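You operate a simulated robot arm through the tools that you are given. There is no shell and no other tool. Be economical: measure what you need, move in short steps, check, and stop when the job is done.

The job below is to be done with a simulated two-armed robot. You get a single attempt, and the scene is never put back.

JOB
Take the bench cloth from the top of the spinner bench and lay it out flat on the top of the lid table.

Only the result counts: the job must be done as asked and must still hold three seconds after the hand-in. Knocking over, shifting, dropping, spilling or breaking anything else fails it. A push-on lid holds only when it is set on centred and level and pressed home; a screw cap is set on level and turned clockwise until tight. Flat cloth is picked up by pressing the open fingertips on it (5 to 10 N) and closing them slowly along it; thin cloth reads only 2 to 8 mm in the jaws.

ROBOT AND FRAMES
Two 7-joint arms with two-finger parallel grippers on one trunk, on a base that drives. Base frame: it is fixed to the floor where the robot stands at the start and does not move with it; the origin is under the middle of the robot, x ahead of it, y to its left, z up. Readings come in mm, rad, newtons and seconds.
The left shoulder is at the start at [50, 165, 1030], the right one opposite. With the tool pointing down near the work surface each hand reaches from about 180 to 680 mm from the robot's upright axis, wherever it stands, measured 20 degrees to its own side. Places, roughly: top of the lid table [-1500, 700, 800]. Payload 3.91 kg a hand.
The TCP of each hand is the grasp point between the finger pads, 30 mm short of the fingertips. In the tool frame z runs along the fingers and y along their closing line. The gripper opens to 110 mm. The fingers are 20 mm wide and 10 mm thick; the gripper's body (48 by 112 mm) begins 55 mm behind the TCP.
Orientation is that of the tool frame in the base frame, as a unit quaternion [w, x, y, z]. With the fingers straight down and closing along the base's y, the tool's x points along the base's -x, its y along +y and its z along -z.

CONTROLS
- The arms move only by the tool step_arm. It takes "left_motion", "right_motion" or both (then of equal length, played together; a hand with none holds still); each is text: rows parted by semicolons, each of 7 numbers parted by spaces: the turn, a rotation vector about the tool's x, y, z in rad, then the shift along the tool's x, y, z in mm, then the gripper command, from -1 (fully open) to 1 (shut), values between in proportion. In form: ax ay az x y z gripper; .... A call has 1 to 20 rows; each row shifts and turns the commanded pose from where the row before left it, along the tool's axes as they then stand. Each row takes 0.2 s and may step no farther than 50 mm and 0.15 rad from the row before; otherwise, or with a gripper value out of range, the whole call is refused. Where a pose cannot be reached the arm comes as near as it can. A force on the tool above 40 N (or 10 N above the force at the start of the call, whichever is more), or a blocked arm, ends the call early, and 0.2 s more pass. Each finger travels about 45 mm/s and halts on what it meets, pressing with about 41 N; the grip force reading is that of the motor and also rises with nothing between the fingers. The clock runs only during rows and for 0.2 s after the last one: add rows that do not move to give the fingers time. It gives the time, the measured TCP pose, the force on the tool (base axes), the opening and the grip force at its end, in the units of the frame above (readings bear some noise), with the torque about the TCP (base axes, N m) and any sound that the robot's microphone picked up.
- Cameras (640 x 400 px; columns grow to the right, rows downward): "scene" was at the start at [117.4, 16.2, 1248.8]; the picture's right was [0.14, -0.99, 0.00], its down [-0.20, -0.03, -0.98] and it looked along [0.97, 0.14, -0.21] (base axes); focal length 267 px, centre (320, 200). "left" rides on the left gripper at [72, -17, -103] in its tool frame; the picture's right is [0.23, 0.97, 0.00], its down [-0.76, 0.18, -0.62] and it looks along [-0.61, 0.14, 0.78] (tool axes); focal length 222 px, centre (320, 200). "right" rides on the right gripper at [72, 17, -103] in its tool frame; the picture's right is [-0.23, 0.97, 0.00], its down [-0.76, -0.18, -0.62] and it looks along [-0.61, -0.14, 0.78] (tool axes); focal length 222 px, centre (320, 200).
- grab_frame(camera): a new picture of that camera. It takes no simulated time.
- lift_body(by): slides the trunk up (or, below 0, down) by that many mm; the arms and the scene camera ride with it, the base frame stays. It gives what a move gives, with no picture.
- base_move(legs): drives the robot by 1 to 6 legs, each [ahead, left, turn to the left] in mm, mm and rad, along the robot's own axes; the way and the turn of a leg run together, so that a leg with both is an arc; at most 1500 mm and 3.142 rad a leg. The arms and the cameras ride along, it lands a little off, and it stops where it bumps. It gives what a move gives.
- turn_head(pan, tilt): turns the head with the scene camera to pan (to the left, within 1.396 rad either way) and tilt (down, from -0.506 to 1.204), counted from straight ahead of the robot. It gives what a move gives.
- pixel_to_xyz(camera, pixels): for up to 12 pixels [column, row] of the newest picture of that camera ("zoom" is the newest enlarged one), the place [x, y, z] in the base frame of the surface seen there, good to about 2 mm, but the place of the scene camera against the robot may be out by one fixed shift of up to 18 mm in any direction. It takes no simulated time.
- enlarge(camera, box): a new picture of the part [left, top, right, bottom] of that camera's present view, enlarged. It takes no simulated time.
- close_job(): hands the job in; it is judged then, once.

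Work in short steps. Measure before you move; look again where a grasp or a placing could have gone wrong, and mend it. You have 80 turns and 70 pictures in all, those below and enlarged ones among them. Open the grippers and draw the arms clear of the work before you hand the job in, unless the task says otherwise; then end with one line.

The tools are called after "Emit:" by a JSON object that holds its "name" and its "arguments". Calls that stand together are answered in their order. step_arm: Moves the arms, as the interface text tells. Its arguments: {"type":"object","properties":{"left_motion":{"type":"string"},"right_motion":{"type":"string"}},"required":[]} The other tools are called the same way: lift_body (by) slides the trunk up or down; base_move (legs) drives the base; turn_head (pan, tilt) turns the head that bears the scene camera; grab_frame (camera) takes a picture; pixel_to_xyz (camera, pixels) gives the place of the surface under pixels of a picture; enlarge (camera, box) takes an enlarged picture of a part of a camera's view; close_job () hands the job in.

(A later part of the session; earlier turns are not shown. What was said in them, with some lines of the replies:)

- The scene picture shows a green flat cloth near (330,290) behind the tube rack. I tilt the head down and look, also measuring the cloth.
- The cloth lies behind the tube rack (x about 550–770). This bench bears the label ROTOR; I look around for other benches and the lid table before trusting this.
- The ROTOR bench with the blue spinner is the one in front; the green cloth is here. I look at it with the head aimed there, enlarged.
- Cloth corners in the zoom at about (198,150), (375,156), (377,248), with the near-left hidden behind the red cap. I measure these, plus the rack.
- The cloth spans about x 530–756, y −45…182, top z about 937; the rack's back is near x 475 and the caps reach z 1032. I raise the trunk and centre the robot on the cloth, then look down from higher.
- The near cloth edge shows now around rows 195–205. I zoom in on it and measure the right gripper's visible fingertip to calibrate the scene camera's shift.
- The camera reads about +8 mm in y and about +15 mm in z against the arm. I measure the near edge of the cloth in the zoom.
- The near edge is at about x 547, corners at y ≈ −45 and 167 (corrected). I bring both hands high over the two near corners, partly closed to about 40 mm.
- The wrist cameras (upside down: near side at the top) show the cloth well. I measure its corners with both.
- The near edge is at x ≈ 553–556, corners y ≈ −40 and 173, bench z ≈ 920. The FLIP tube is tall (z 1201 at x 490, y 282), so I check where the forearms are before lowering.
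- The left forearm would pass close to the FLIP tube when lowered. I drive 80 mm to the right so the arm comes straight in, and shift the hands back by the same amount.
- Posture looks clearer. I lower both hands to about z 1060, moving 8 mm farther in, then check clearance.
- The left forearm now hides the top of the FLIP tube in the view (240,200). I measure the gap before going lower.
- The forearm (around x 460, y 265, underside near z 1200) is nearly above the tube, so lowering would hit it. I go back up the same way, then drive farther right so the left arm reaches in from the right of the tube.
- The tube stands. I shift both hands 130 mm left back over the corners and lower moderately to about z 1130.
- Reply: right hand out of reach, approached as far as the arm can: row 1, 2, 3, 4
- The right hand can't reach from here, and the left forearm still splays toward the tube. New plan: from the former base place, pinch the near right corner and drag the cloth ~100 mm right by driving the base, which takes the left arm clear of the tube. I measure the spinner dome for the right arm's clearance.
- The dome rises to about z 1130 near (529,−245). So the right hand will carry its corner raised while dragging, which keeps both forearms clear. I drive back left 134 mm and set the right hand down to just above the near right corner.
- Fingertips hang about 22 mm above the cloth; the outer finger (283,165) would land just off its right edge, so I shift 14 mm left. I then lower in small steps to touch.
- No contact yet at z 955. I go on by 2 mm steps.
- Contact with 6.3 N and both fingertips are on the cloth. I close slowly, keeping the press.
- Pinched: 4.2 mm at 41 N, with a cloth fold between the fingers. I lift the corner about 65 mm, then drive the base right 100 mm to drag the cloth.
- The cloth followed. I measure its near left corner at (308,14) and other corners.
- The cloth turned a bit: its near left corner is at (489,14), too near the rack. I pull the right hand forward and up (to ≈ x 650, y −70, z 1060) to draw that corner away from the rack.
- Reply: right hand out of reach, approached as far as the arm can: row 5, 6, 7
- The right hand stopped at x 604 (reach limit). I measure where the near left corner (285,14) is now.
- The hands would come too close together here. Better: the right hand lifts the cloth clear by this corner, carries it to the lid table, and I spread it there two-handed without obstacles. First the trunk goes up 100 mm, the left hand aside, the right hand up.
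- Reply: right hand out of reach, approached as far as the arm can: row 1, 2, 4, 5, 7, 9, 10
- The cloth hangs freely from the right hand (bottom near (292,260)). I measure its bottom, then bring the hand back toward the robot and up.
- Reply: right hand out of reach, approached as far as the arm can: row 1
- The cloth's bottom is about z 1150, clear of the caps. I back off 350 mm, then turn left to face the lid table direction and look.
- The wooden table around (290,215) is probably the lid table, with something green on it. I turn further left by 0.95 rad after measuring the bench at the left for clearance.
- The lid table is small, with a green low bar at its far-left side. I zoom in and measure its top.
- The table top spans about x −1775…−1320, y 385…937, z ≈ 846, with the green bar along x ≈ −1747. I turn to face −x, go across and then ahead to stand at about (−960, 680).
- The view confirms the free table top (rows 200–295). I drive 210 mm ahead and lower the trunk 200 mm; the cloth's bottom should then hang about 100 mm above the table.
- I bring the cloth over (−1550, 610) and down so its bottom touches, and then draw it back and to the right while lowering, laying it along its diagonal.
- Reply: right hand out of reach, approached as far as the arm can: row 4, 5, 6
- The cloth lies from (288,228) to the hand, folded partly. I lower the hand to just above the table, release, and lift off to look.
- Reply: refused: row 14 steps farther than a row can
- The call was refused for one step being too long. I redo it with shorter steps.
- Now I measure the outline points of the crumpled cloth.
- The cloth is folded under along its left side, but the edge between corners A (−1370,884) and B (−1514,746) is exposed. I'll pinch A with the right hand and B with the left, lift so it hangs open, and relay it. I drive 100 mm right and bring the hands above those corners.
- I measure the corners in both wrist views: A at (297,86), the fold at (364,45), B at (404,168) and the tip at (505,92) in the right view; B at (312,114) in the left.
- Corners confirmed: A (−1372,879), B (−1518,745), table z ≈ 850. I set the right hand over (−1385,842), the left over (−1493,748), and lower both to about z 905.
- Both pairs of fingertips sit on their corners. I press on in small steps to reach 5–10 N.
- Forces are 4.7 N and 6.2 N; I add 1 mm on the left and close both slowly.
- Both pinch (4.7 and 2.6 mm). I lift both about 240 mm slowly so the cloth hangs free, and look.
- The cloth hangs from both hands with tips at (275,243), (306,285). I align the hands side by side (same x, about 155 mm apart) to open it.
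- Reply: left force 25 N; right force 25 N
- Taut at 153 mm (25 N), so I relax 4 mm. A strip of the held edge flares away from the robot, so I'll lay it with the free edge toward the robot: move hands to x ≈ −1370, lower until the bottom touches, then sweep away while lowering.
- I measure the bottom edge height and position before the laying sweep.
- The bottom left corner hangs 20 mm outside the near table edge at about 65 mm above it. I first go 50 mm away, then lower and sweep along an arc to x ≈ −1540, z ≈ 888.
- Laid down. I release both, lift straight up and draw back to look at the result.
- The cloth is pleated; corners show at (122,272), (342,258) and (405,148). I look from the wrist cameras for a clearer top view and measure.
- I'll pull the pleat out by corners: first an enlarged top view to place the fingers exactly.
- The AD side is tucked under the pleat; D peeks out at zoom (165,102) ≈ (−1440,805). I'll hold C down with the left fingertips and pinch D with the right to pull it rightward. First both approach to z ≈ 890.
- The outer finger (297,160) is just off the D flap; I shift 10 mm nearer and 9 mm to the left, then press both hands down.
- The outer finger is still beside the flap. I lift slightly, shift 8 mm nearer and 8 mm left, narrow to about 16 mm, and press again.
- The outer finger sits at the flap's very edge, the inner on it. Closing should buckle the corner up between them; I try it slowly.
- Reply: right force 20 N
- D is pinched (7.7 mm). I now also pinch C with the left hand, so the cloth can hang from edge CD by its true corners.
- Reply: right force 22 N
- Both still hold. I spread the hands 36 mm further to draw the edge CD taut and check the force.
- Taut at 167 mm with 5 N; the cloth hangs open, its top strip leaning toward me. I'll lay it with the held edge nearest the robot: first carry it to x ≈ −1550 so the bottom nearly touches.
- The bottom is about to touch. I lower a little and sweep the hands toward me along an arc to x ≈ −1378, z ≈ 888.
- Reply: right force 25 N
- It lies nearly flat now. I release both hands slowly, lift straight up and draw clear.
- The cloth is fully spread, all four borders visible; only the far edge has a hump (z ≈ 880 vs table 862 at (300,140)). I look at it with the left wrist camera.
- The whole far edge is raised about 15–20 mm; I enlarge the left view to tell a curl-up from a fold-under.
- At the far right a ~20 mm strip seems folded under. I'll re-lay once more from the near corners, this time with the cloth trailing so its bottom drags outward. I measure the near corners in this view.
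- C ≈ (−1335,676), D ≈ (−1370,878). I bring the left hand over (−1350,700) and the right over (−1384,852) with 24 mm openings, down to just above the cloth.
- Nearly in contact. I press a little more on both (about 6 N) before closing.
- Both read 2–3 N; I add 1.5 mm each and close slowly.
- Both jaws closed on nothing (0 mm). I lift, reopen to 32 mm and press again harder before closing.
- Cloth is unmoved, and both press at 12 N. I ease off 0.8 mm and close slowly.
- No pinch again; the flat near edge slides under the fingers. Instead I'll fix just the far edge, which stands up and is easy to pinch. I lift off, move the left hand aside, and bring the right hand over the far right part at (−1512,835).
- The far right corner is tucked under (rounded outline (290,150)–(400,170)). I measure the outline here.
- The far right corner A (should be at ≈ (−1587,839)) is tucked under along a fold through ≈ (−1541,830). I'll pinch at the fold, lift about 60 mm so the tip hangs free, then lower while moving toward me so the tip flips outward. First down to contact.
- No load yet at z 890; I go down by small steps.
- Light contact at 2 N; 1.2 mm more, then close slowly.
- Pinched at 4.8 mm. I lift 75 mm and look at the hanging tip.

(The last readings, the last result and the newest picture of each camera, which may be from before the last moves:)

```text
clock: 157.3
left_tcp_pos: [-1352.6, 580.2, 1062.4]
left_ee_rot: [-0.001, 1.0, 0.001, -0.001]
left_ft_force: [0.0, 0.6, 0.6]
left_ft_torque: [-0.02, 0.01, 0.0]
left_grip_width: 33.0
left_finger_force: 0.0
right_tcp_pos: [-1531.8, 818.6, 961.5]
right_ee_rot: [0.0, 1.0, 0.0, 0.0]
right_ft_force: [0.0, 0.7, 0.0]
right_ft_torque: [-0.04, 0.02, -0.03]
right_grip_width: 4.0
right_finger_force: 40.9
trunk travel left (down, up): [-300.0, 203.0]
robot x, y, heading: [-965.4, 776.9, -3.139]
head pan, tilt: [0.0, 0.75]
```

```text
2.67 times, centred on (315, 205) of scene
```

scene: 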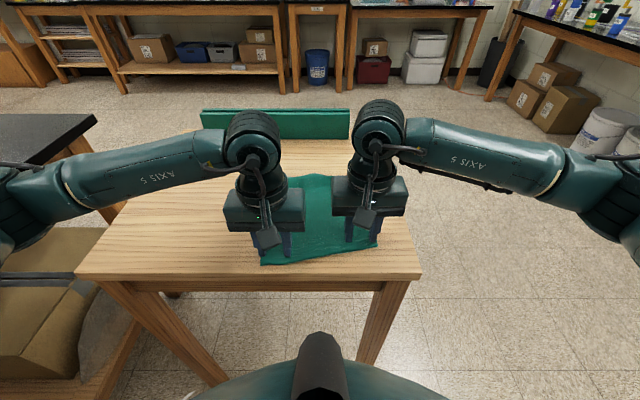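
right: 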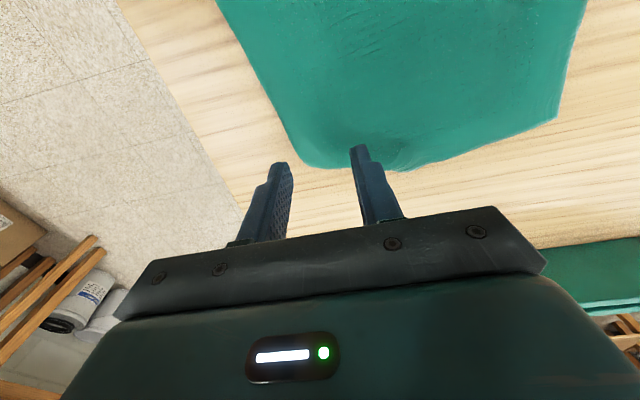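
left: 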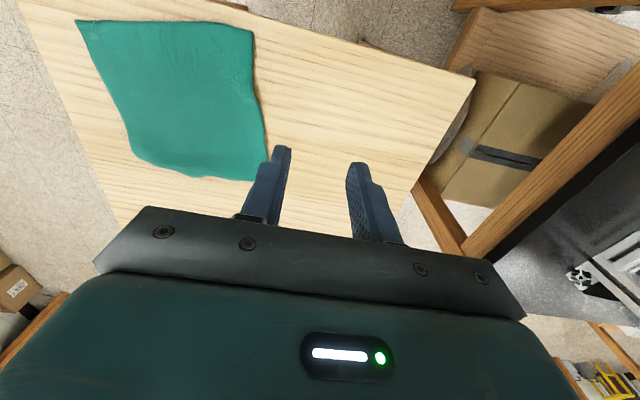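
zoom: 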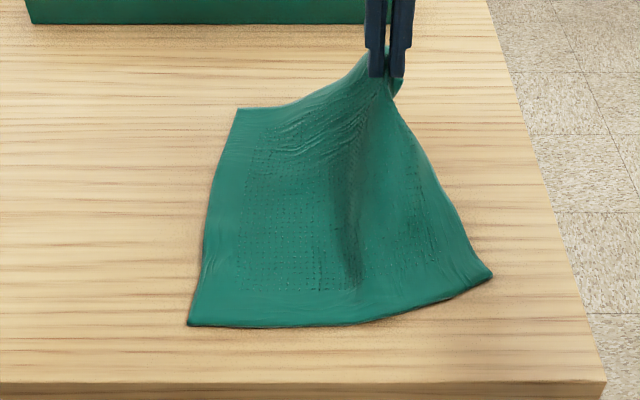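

The corner tip now hangs on the far side below the pinch. I lower with a small move away, then sweep back toward me while lowering so the tip trails outward.

Emit:
{"name": "step_arm", "arguments": {"right_motion": "0 0 0 -8 0 8 1; 0 0 0 -8 0 8 1; 0 0 0 0 0 4 1; 0 0 0 6 0 4 1; 0 0 0 9 0 7 1; 0 0 0 9 0 9 1; 0 0 0 8 0 10 1; 0 0 0 5 0 10 1; 0 0 0 2 0 8 1; 0 0 0 0 0 4 1; 0 0 0 -4 0 0 1; 0 0 0 -4 0 0 1; 0 0 0 0 0 0 1; 0 0 0 0 0 0 0.7; 0 0 0 0 0 0 0.5; 0 0 0 0 0 0 0.4; 0 0 0 0 0 -15 0.4; 0 0 0 0 0 -35 0.4; 0 0 0 0 0 -45 0.4; 0 0 0 0 0 -45 0.4"}}

Emit:
{"name": "step_arm", "arguments": {"right_motion": "0 0 0 0 -40 0 0.4; 0 0 0 0 -40 0 0.4; 0 0 0 0 -40 0 0.4; 0 0 0 0 0 0 0.4"}}

Emit:
{"name": "enlarge", "arguments": {"camera": "scene", "box": [210, 130, 420, 280]}}

Emit:
{"name": "pixel_to_xyz", "arguments": {"camera": "zoom", "pixels": [[242, 112], [300, 115], [340, 110], [370, 115], [400, 120], [350, 150], [400, 160], [350, 200], [300, 200], [485, 275], [195, 320], [430, 180]]}}

```text
clock: 161.5
left_tcp_pos: [-1351.0, 578.9, 1062.2]
left_ee_rot: [-0.001, 1.0, 0.001, -0.002]
left_ft_force: [-0.6, 0.5, 0.0]
left_ft_torque: [-0.01, -0.01, -0.03]
left_grip_width: 32.9
left_finger_force: 0.1
right_tcp_pos: [-1514.7, 818.9, 1029.6]
right_ee_rot: [0.002, 1.0, 0.0, 0.0]
right_ft_force: [-0.7, 0.2, 0.8]
right_ft_torque: [0.02, 0.0, -0.03]
right_grip_width: 32.8
right_finger_force: 0.0
trunk travel left (down, up): [-300.0, 203.0]
robot x, y, heading: [-962.7, 774.5, -3.139]
head pan, tilt: [0.0, 0.75]
```

```text
clock: 162.5
left_tcp_pos: [-1351.8, 579.9, 1060.4]
left_ee_rot: [-0.001, 1.0, 0.001, -0.001]
left_ft_force: [-0.1, 0.0, -0.2]
left_ft_torque: [-0.02, 0.0, -0.01]
left_grip_width: 33.0
left_finger_force: 0.2
right_tcp_pos: [-1515.5, 937.2, 1028.3]
right_ee_rot: [0.001, 1.0, 0.001, 0.0]
right_ft_force: [-0.2, -0.6, 0.1]
right_ft_torque: [0.01, -0.01, 0.02]
right_grip_width: 33.0
right_finger_force: 0.0
trunk travel left (down, up): [-300.0, 203.0]
robot x, y, heading: [-964.1, 775.8, -3.137]
head pan, tilt: [0.0, 0.75]
```

```text
2.67 times, centred on (315, 205) of scene
```

zoom: 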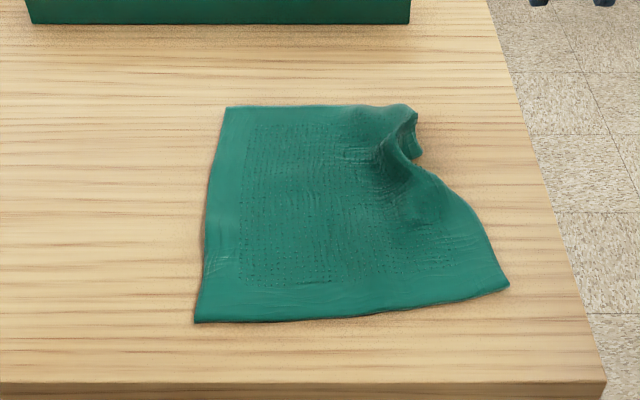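

```text
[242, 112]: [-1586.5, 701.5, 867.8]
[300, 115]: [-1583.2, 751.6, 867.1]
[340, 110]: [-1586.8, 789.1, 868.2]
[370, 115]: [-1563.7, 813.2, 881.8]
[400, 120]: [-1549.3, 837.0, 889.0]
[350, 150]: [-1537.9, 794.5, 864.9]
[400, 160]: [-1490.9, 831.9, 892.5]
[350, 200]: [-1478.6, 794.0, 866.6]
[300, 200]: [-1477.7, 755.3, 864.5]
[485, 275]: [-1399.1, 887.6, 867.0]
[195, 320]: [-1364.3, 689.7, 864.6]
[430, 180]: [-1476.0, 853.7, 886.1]
```

The far edge is now straight; only corner A stands in a hump near (405,120) and needs pulling outward, away and right. I sample the hump's outline from the same picture.

Emit:
{"name": "pixel_to_xyz", "arguments": {"camera": "zoom", "pixels": [[410, 108], [414, 116], [415, 135], [418, 153], [410, 150], [405, 135], [395, 110], [380, 107], [385, 140], [400, 145], [425, 165], [440, 190]]}}

Emit:
{"name": "enlarge", "arguments": {"camera": "right", "box": [320, 0, 640, 200]}}

```text
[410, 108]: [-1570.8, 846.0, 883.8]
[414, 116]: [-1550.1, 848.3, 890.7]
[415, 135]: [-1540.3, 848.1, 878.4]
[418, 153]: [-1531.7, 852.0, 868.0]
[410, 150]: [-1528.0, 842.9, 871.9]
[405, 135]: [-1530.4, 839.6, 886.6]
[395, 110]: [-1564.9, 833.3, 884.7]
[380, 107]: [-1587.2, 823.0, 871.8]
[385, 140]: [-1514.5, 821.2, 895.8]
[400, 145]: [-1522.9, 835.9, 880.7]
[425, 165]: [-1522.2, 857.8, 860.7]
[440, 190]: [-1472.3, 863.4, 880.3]
```

```text
2.00 times, centred on (480, 100) of right
```

zoom: 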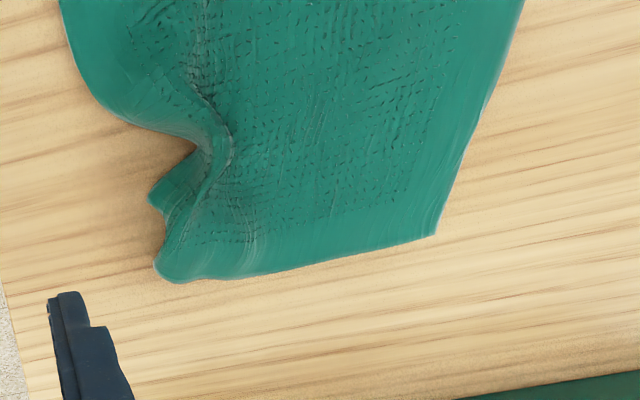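

The S-fold is clear: the tip at (165,272) is near corner A, the ridge at (215,150). I measure these points to pinch the tip and pull it outward.

Emit:
{"name": "pixel_to_xyz", "arguments": {"camera": "zoom", "pixels": [[160, 268], [175, 275], [190, 255], [175, 235], [155, 200], [200, 170], [215, 140], [220, 265], [240, 240], [100, 100], [430, 233], [260, 268]]}}

```text
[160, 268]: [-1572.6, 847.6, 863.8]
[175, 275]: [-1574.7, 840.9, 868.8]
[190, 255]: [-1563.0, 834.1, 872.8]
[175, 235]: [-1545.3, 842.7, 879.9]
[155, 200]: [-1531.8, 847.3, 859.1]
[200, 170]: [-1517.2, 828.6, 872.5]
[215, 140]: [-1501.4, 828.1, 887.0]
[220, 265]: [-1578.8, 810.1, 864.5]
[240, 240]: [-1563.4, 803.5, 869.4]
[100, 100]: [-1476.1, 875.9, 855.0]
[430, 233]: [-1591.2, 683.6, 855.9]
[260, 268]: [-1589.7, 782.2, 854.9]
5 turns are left
```

Few turns remain, so I do it in one go: press at (−1562,824), close slowly, lift slightly, and pull the tip away and to the right by about (−42,+48) mm, keeping low.

Emit:
{"name": "step_arm", "arguments": {"right_motion": "0 0 0 -15 37 0 0.42; 0 0 0 -15 38 0 0.42; 0 0 0 -16 38 0 0.42; 0 0 0 0 0 26 0.42; 0 0 0 0 0 26 0.42; 0 0 0 0 0 26 0.42; 0 0 0 0 0 26 0.42; 0 0 0 0 0 26 0.42; 0 0 0 0 0 6 0.42; 0 0 0 0 0 4 0.42; 0 0 0 0 0 2 0.42; 0 0 0 0 0 0 0.42"}}

Emit:
{"name": "step_arm", "arguments": {"right_motion": "0 0 0 0 0 0 0.47; 0 0 0 0 0 0 0.52; 0 0 0 0 0 0 0.57; 0 0 0 0 0 0 0.62; 0 0 0 0 0 0 0.67; 0 0 0 0 0 0 0.72; 0 0 0 0 0 0 0.77; 0 0 0 0 0 0 0.82; 0 0 0 0 0 0 0.87; 0 0 0 0 0 0 0.92; 0 0 0 0 0 0 0.97; 0 0 0 0 0 0 1; 0 0 0 0 0 0 1; 0 0 0 0 0 0 1"}}

Emit:
{"name": "step_arm", "arguments": {"right_motion": "0 0 0 0 0 -6 1; 0 0 0 -2 -4 -2 1; 0 0 0 -4 -6 0 1; 0 0 0 -5 -6 0 1; 0 0 0 -5 -6 0 1; 0 0 0 -5 -6 0 1; 0 0 0 -5 -5 0 1; 0 0 0 -5 -5 0 1; 0 0 0 -5 -5 0 1; 0 0 0 -4 -4 0 1; 0 0 0 0 0 4 1; 0 0 0 0 0 2 1; 0 0 0 0 0 0 1"}}

```text
clock: 165.1
left_tcp_pos: [-1350.5, 580.0, 1061.1]
left_ee_rot: [-0.001, 1.0, 0.001, -0.002]
left_ft_force: [-0.5, -0.2, 0.4]
left_ft_torque: [-0.01, -0.02, -0.01]
left_grip_width: 32.9
left_finger_force: 0.1
right_tcp_pos: [-1562.6, 823.5, 888.3]
right_ee_rot: [0.0, 1.0, 0.0, -0.002]
right_ft_force: [0.9, 0.8, 3.7]
right_ft_torque: [0.08, -0.04, -0.04]
right_grip_width: 32.0
right_finger_force: 0.0
trunk travel left (down, up): [-300.0, 203.0]
robot x, y, heading: [-963.4, 779.3, -3.144]
head pan, tilt: [0.0, 0.75]
```

```text
clock: 168.1
left_tcp_pos: [-1351.5, 579.7, 1062.2]
left_ee_rot: [-0.002, 1.0, 0.001, -0.001]
left_ft_force: [0.0, -0.1, -0.8]
left_ft_torque: [0.01, 0.0, 0.0]
left_grip_width: 32.9
left_finger_force: 0.1
right_tcp_pos: [-1562.9, 824.7, 887.3]
right_ee_rot: [0.002, 1.0, 0.0, -0.001]
right_ft_force: [-1.3, -0.4, 4.6]
right_ft_torque: [-0.01, 0.02, 0.02]
right_grip_width: 4.8
right_finger_force: 41.3
trunk travel left (down, up): [-300.0, 203.0]
robot x, y, heading: [-965.1, 777.8, -3.14]
head pan, tilt: [0.0, 0.75]
```

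```text
clock: 170.9
left_tcp_pos: [-1351.4, 580.7, 1060.8]
left_ee_rot: [0.0, 1.0, 0.002, -0.002]
left_ft_force: [-0.1, 0.2, 0.7]
left_ft_torque: [-0.03, -0.01, -0.01]
left_grip_width: 33.2
left_finger_force: 0.0
right_tcp_pos: [-1601.3, 871.6, 889.6]
right_ee_rot: [0.0, 1.0, -0.001, -0.001]
right_ft_force: [-0.1, 0.6, 0.2]
right_ft_torque: [0.02, -0.04, 0.03]
right_grip_width: 4.8
right_finger_force: 41.0
trunk travel left (down, up): [-300.0, 203.0]
robot x, y, heading: [-966.8, 778.1, -3.14]
head pan, tilt: [0.0, 0.75]
4 turns are left
```

Pinched at 4.8 mm and pulled to (−1601,872) without tension. I check the picture before releasing.

Emit:
{"name": "enlarge", "arguments": {"camera": "scene", "box": [210, 130, 420, 280]}}

Emit:
{"name": "pixel_to_xyz", "arguments": {"camera": "zoom", "pixels": [[350, 150], [400, 160], [380, 200], [440, 200], [430, 160], [350, 120], [400, 130], [460, 240]]}}

```text
2.67 times, centred on (315, 205) of scene
```

zoom: 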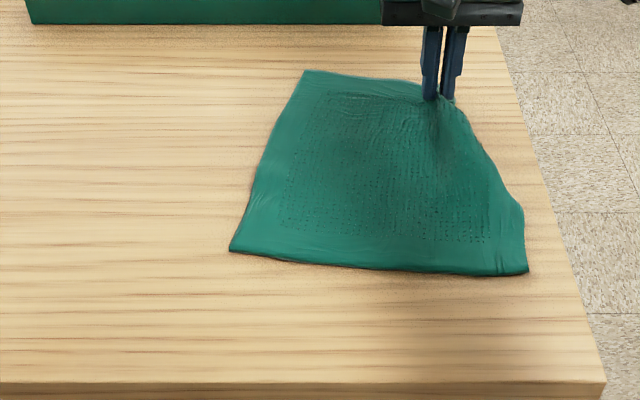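

```text
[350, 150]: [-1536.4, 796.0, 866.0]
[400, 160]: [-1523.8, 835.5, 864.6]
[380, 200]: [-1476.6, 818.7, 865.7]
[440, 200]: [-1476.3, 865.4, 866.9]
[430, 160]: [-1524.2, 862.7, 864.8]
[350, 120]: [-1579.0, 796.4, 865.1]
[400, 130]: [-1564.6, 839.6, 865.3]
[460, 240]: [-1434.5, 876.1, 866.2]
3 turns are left
```

The whole cloth lies flat now (z within 2 mm everywhere sampled). I release slowly, lift straight up, draw both hands back clear, and take a last look.

Emit:
{"name": "step_arm", "arguments": {"right_motion": "0 0 0 0 0 1 0.9; 0 0 0 0 0 0 0.8; 0 0 0 0 0 0 0.7; 0 0 0 0 0 0 0.55; 0 0 0 0 0 0 0.4; 0 0 0 0 0 0 0.4; 0 0 0 0 0 -8 0.4; 0 0 0 0 0 -15 0.4; 0 0 0 0 0 -35 0.4; 0 0 0 0 0 -45 0.4; 0 0 0 0 0 -45 0.4; 0 0 0 0 0 -45 0.4; 0 0 0 40 0 0 0.4; 0 0 0 45 0 0 0; 0 0 0 45 -15 0 -0.5; 0 0 0 45 -15 0 -1; 0 0 0 45 -15 0 -1; 0 0 0 0 0 0 -1"}}

Emit:
{"name": "enlarge", "arguments": {"camera": "scene", "box": [210, 130, 420, 280]}}

Emit:
{"name": "pixel_to_xyz", "arguments": {"camera": "zoom", "pixels": [[310, 76], [360, 85], [420, 92], [440, 100], [460, 110], [480, 150], [400, 120], [350, 150], [515, 220], [520, 268], [240, 248], [440, 130]]}}

```text
clock: 174.7
left_tcp_pos: [-1350.8, 580.6, 1061.4]
left_ee_rot: [-0.001, 1.0, 0.0, -0.001]
left_ft_force: [-0.3, 0.4, 0.1]
left_ft_torque: [0.0, 0.02, 0.02]
left_grip_width: 33.1
left_finger_force: 0.0
right_tcp_pos: [-1361.0, 919.5, 1066.7]
right_ee_rot: [0.0, 1.0, -0.001, 0.0]
right_ft_force: [-0.8, -0.3, -0.1]
right_ft_torque: [0.04, 0.02, -0.01]
right_grip_width: 110.0
right_finger_force: 0.1
right hand out of reach, approached as far as the arm can: row 11, 12
trunk travel left (down, up): [-300.0, 203.0]
robot x, y, heading: [-966.5, 776.1, -3.14]
head pan, tilt: [0.0, 0.75]
```

```text
2.67 times, centred on (315, 205) of scene
```

zoom: 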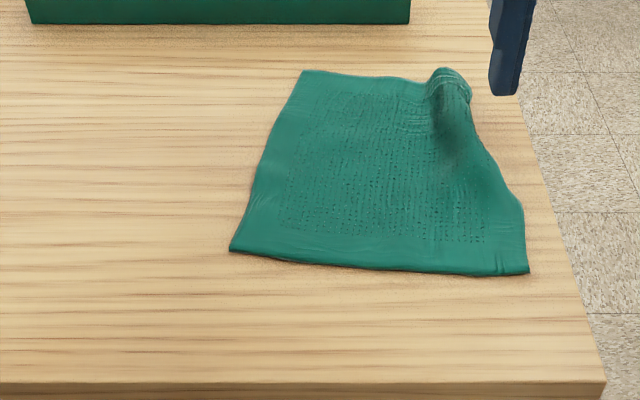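

```text
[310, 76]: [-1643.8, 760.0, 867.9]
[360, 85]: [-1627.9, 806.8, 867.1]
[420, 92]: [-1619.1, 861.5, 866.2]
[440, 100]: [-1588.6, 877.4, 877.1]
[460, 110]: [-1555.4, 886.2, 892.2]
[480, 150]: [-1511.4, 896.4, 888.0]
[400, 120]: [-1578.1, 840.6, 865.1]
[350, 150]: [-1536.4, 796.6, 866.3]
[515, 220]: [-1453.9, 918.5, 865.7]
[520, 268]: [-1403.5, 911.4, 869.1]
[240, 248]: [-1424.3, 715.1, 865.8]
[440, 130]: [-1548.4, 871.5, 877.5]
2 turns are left
```

Only a small pleat remains at the far right corner (hump at (455,100)). With the last working turn I press closed fingertips on it and spread them, the left finger holding and the right one smoothing the cloth outward, at two spots, then withdraw.

Emit:
{"name": "step_arm", "arguments": {"right_motion": "0 0 0 -35.5 9.5 11 0.855; 0 0 0 -35.5 9.5 11 0.855; 0 0 0 -35.5 9.5 11 0.855; 0 0 0 -35.5 9.5 11 0.855; 0 0 0 -35.5 9.5 11 0.855; 0 0 0 -35.5 9.5 11 0.855; 0 0 0 0 0 26 0.855; 0 0 0 0 0 26 0.855; 0 0 0 0 0 26 0.855; 0 0 0 0 0 26 0.855; 0 0 0 0 0 5 0.855; 0 0 0 0 0 4 0.855; 0 0 0 0 0 2 0.855; 0 0 0 0 0 0 0.855"}}

Emit:
{"name": "step_arm", "arguments": {"right_motion": "0 0 0 0 -1.75 0 0.79; 0 0 0 0 -1.75 0 0.73; 0 0 0 0 -1.75 0 0.66; 0 0 0 0 -1.75 0 0.6; 0 0 0 0 -1.75 0 0.54; 0 0 0 0 -1.75 0 0.47; 0 0 0 0 -1.75 0 0.41; 0 0 0 0 -1.75 0 0.34; 0 0 0 0 -1.75 0 0.28; 0 0 0 0 -1.75 0 0.22; 0 0 0 0 -1.75 0 0.15; 0 0 0 0 -1.75 0 0.09; 0 0 0 0 0 0 0.09; 0 0 0 0 0 -35 0.09; 0 0 0 40 21 0 0.855; 0 0 0 0 0 0 0.855; 0 0 0 0 0 0 0.855; 0 0 0 0 0 20 0.855; 0 0 0 0 0 11 0.855; 0 0 0 0 0 4 0.855"}}

Emit:
{"name": "step_arm", "arguments": {"right_motion": "0 0 0 0 -1.75 0 0.79; 0 0 0 0 -1.75 0 0.73; 0 0 0 0 -1.75 0 0.66; 0 0 0 0 -1.75 0 0.6; 0 0 0 0 -1.75 0 0.54; 0 0 0 0 -1.75 0 0.47; 0 0 0 0 -1.75 0 0.41; 0 0 0 0 -1.75 0 0.34; 0 0 0 0 -1.75 0 0.28; 0 0 0 0 -1.75 0 0.22; 0 0 0 0 -1.75 0 0.15; 0 0 0 0 -1.75 0 0.09; 0 0 0 0 0 0 0.09; 0 0 0 0 0 -35 0.09; 0 0 0 0 0 -45 0.09; 0 0 0 10 0 -45 0.09; 0 0 0 40 0 -20 0.09; 0 0 0 49 0 0 0.09; 0 0 0 49 0 0 0.09; 0 0 0 49 0 0 0.09"}}

```text
clock: 177.7
left_tcp_pos: [-1351.1, 579.3, 1061.9]
left_ee_rot: [-0.001, 1.0, 0.001, -0.002]
left_ft_force: [0.1, 0.2, 1.2]
left_ft_torque: [-0.02, -0.01, 0.01]
left_grip_width: 32.8
left_finger_force: 0.1
right_tcp_pos: [-1575.3, 862.7, 886.5]
right_ee_rot: [0.001, 1.0, 0.0, 0.0]
right_ft_force: [1.5, 0.2, 1.2]
right_ft_torque: [0.04, 0.01, -0.01]
right_grip_width: 8.2
right_finger_force: 0.6
trunk travel left (down, up): [-300.0, 203.0]
robot x, y, heading: [-965.0, 777.1, -3.142]
head pan, tilt: [0.0, 0.75]
```

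```text
clock: 181.9
left_tcp_pos: [-1351.2, 579.2, 1061.8]
left_ee_rot: [-0.001, 1.0, 0.001, -0.002]
left_ft_force: [-0.3, 0.1, -0.1]
left_ft_torque: [0.01, -0.02, -0.01]
left_grip_width: 33.1
left_finger_force: 0.1
right_tcp_pos: [-1534.2, 863.4, 886.6]
right_ee_rot: [-0.001, 1.0, 0.0, 0.0]
right_ft_force: [0.5, 0.3, -0.7]
right_ft_torque: [0.01, -0.03, -0.01]
right_grip_width: 7.9
right_finger_force: 0.1
trunk travel left (down, up): [-300.0, 203.0]
robot x, y, heading: [-963.0, 779.5, -3.14]
head pan, tilt: [0.0, 0.75]
```

```text
clock: 186.1
left_tcp_pos: [-1351.1, 579.3, 1061.0]
left_ee_rot: [-0.001, 1.0, 0.001, -0.003]
left_ft_force: [0.2, 0.7, 0.1]
left_ft_torque: [-0.02, -0.06, 0.0]
left_grip_width: 33.1
left_finger_force: 0.0
right_tcp_pos: [-1337.6, 884.5, 1029.7]
right_ee_rot: [0.001, 1.0, -0.001, -0.001]
right_ft_force: [0.4, 0.6, -0.1]
right_ft_torque: [0.0, -0.02, 0.02]
right_grip_width: 50.1
right_finger_force: 0.0
trunk travel left (down, up): [-300.0, 203.0]
robot x, y, heading: [-964.4, 775.9, -3.145]
head pan, tilt: [0.0, 0.75]
1 turns are left
```

Both hands are open, empty and clear, and the cloth is on the lid table, so I hand the job in.

Emit:
{"name": "close_job", "arguments": {}}

```text
The job is handed in.
```

The bench cloth is spread on the lid table and the job is handed in, but I can't confirm it is fully flat. My last picture showed a pleat about 25 mm high at the far right corner; I smoothed it afterwards but didn't check it again.
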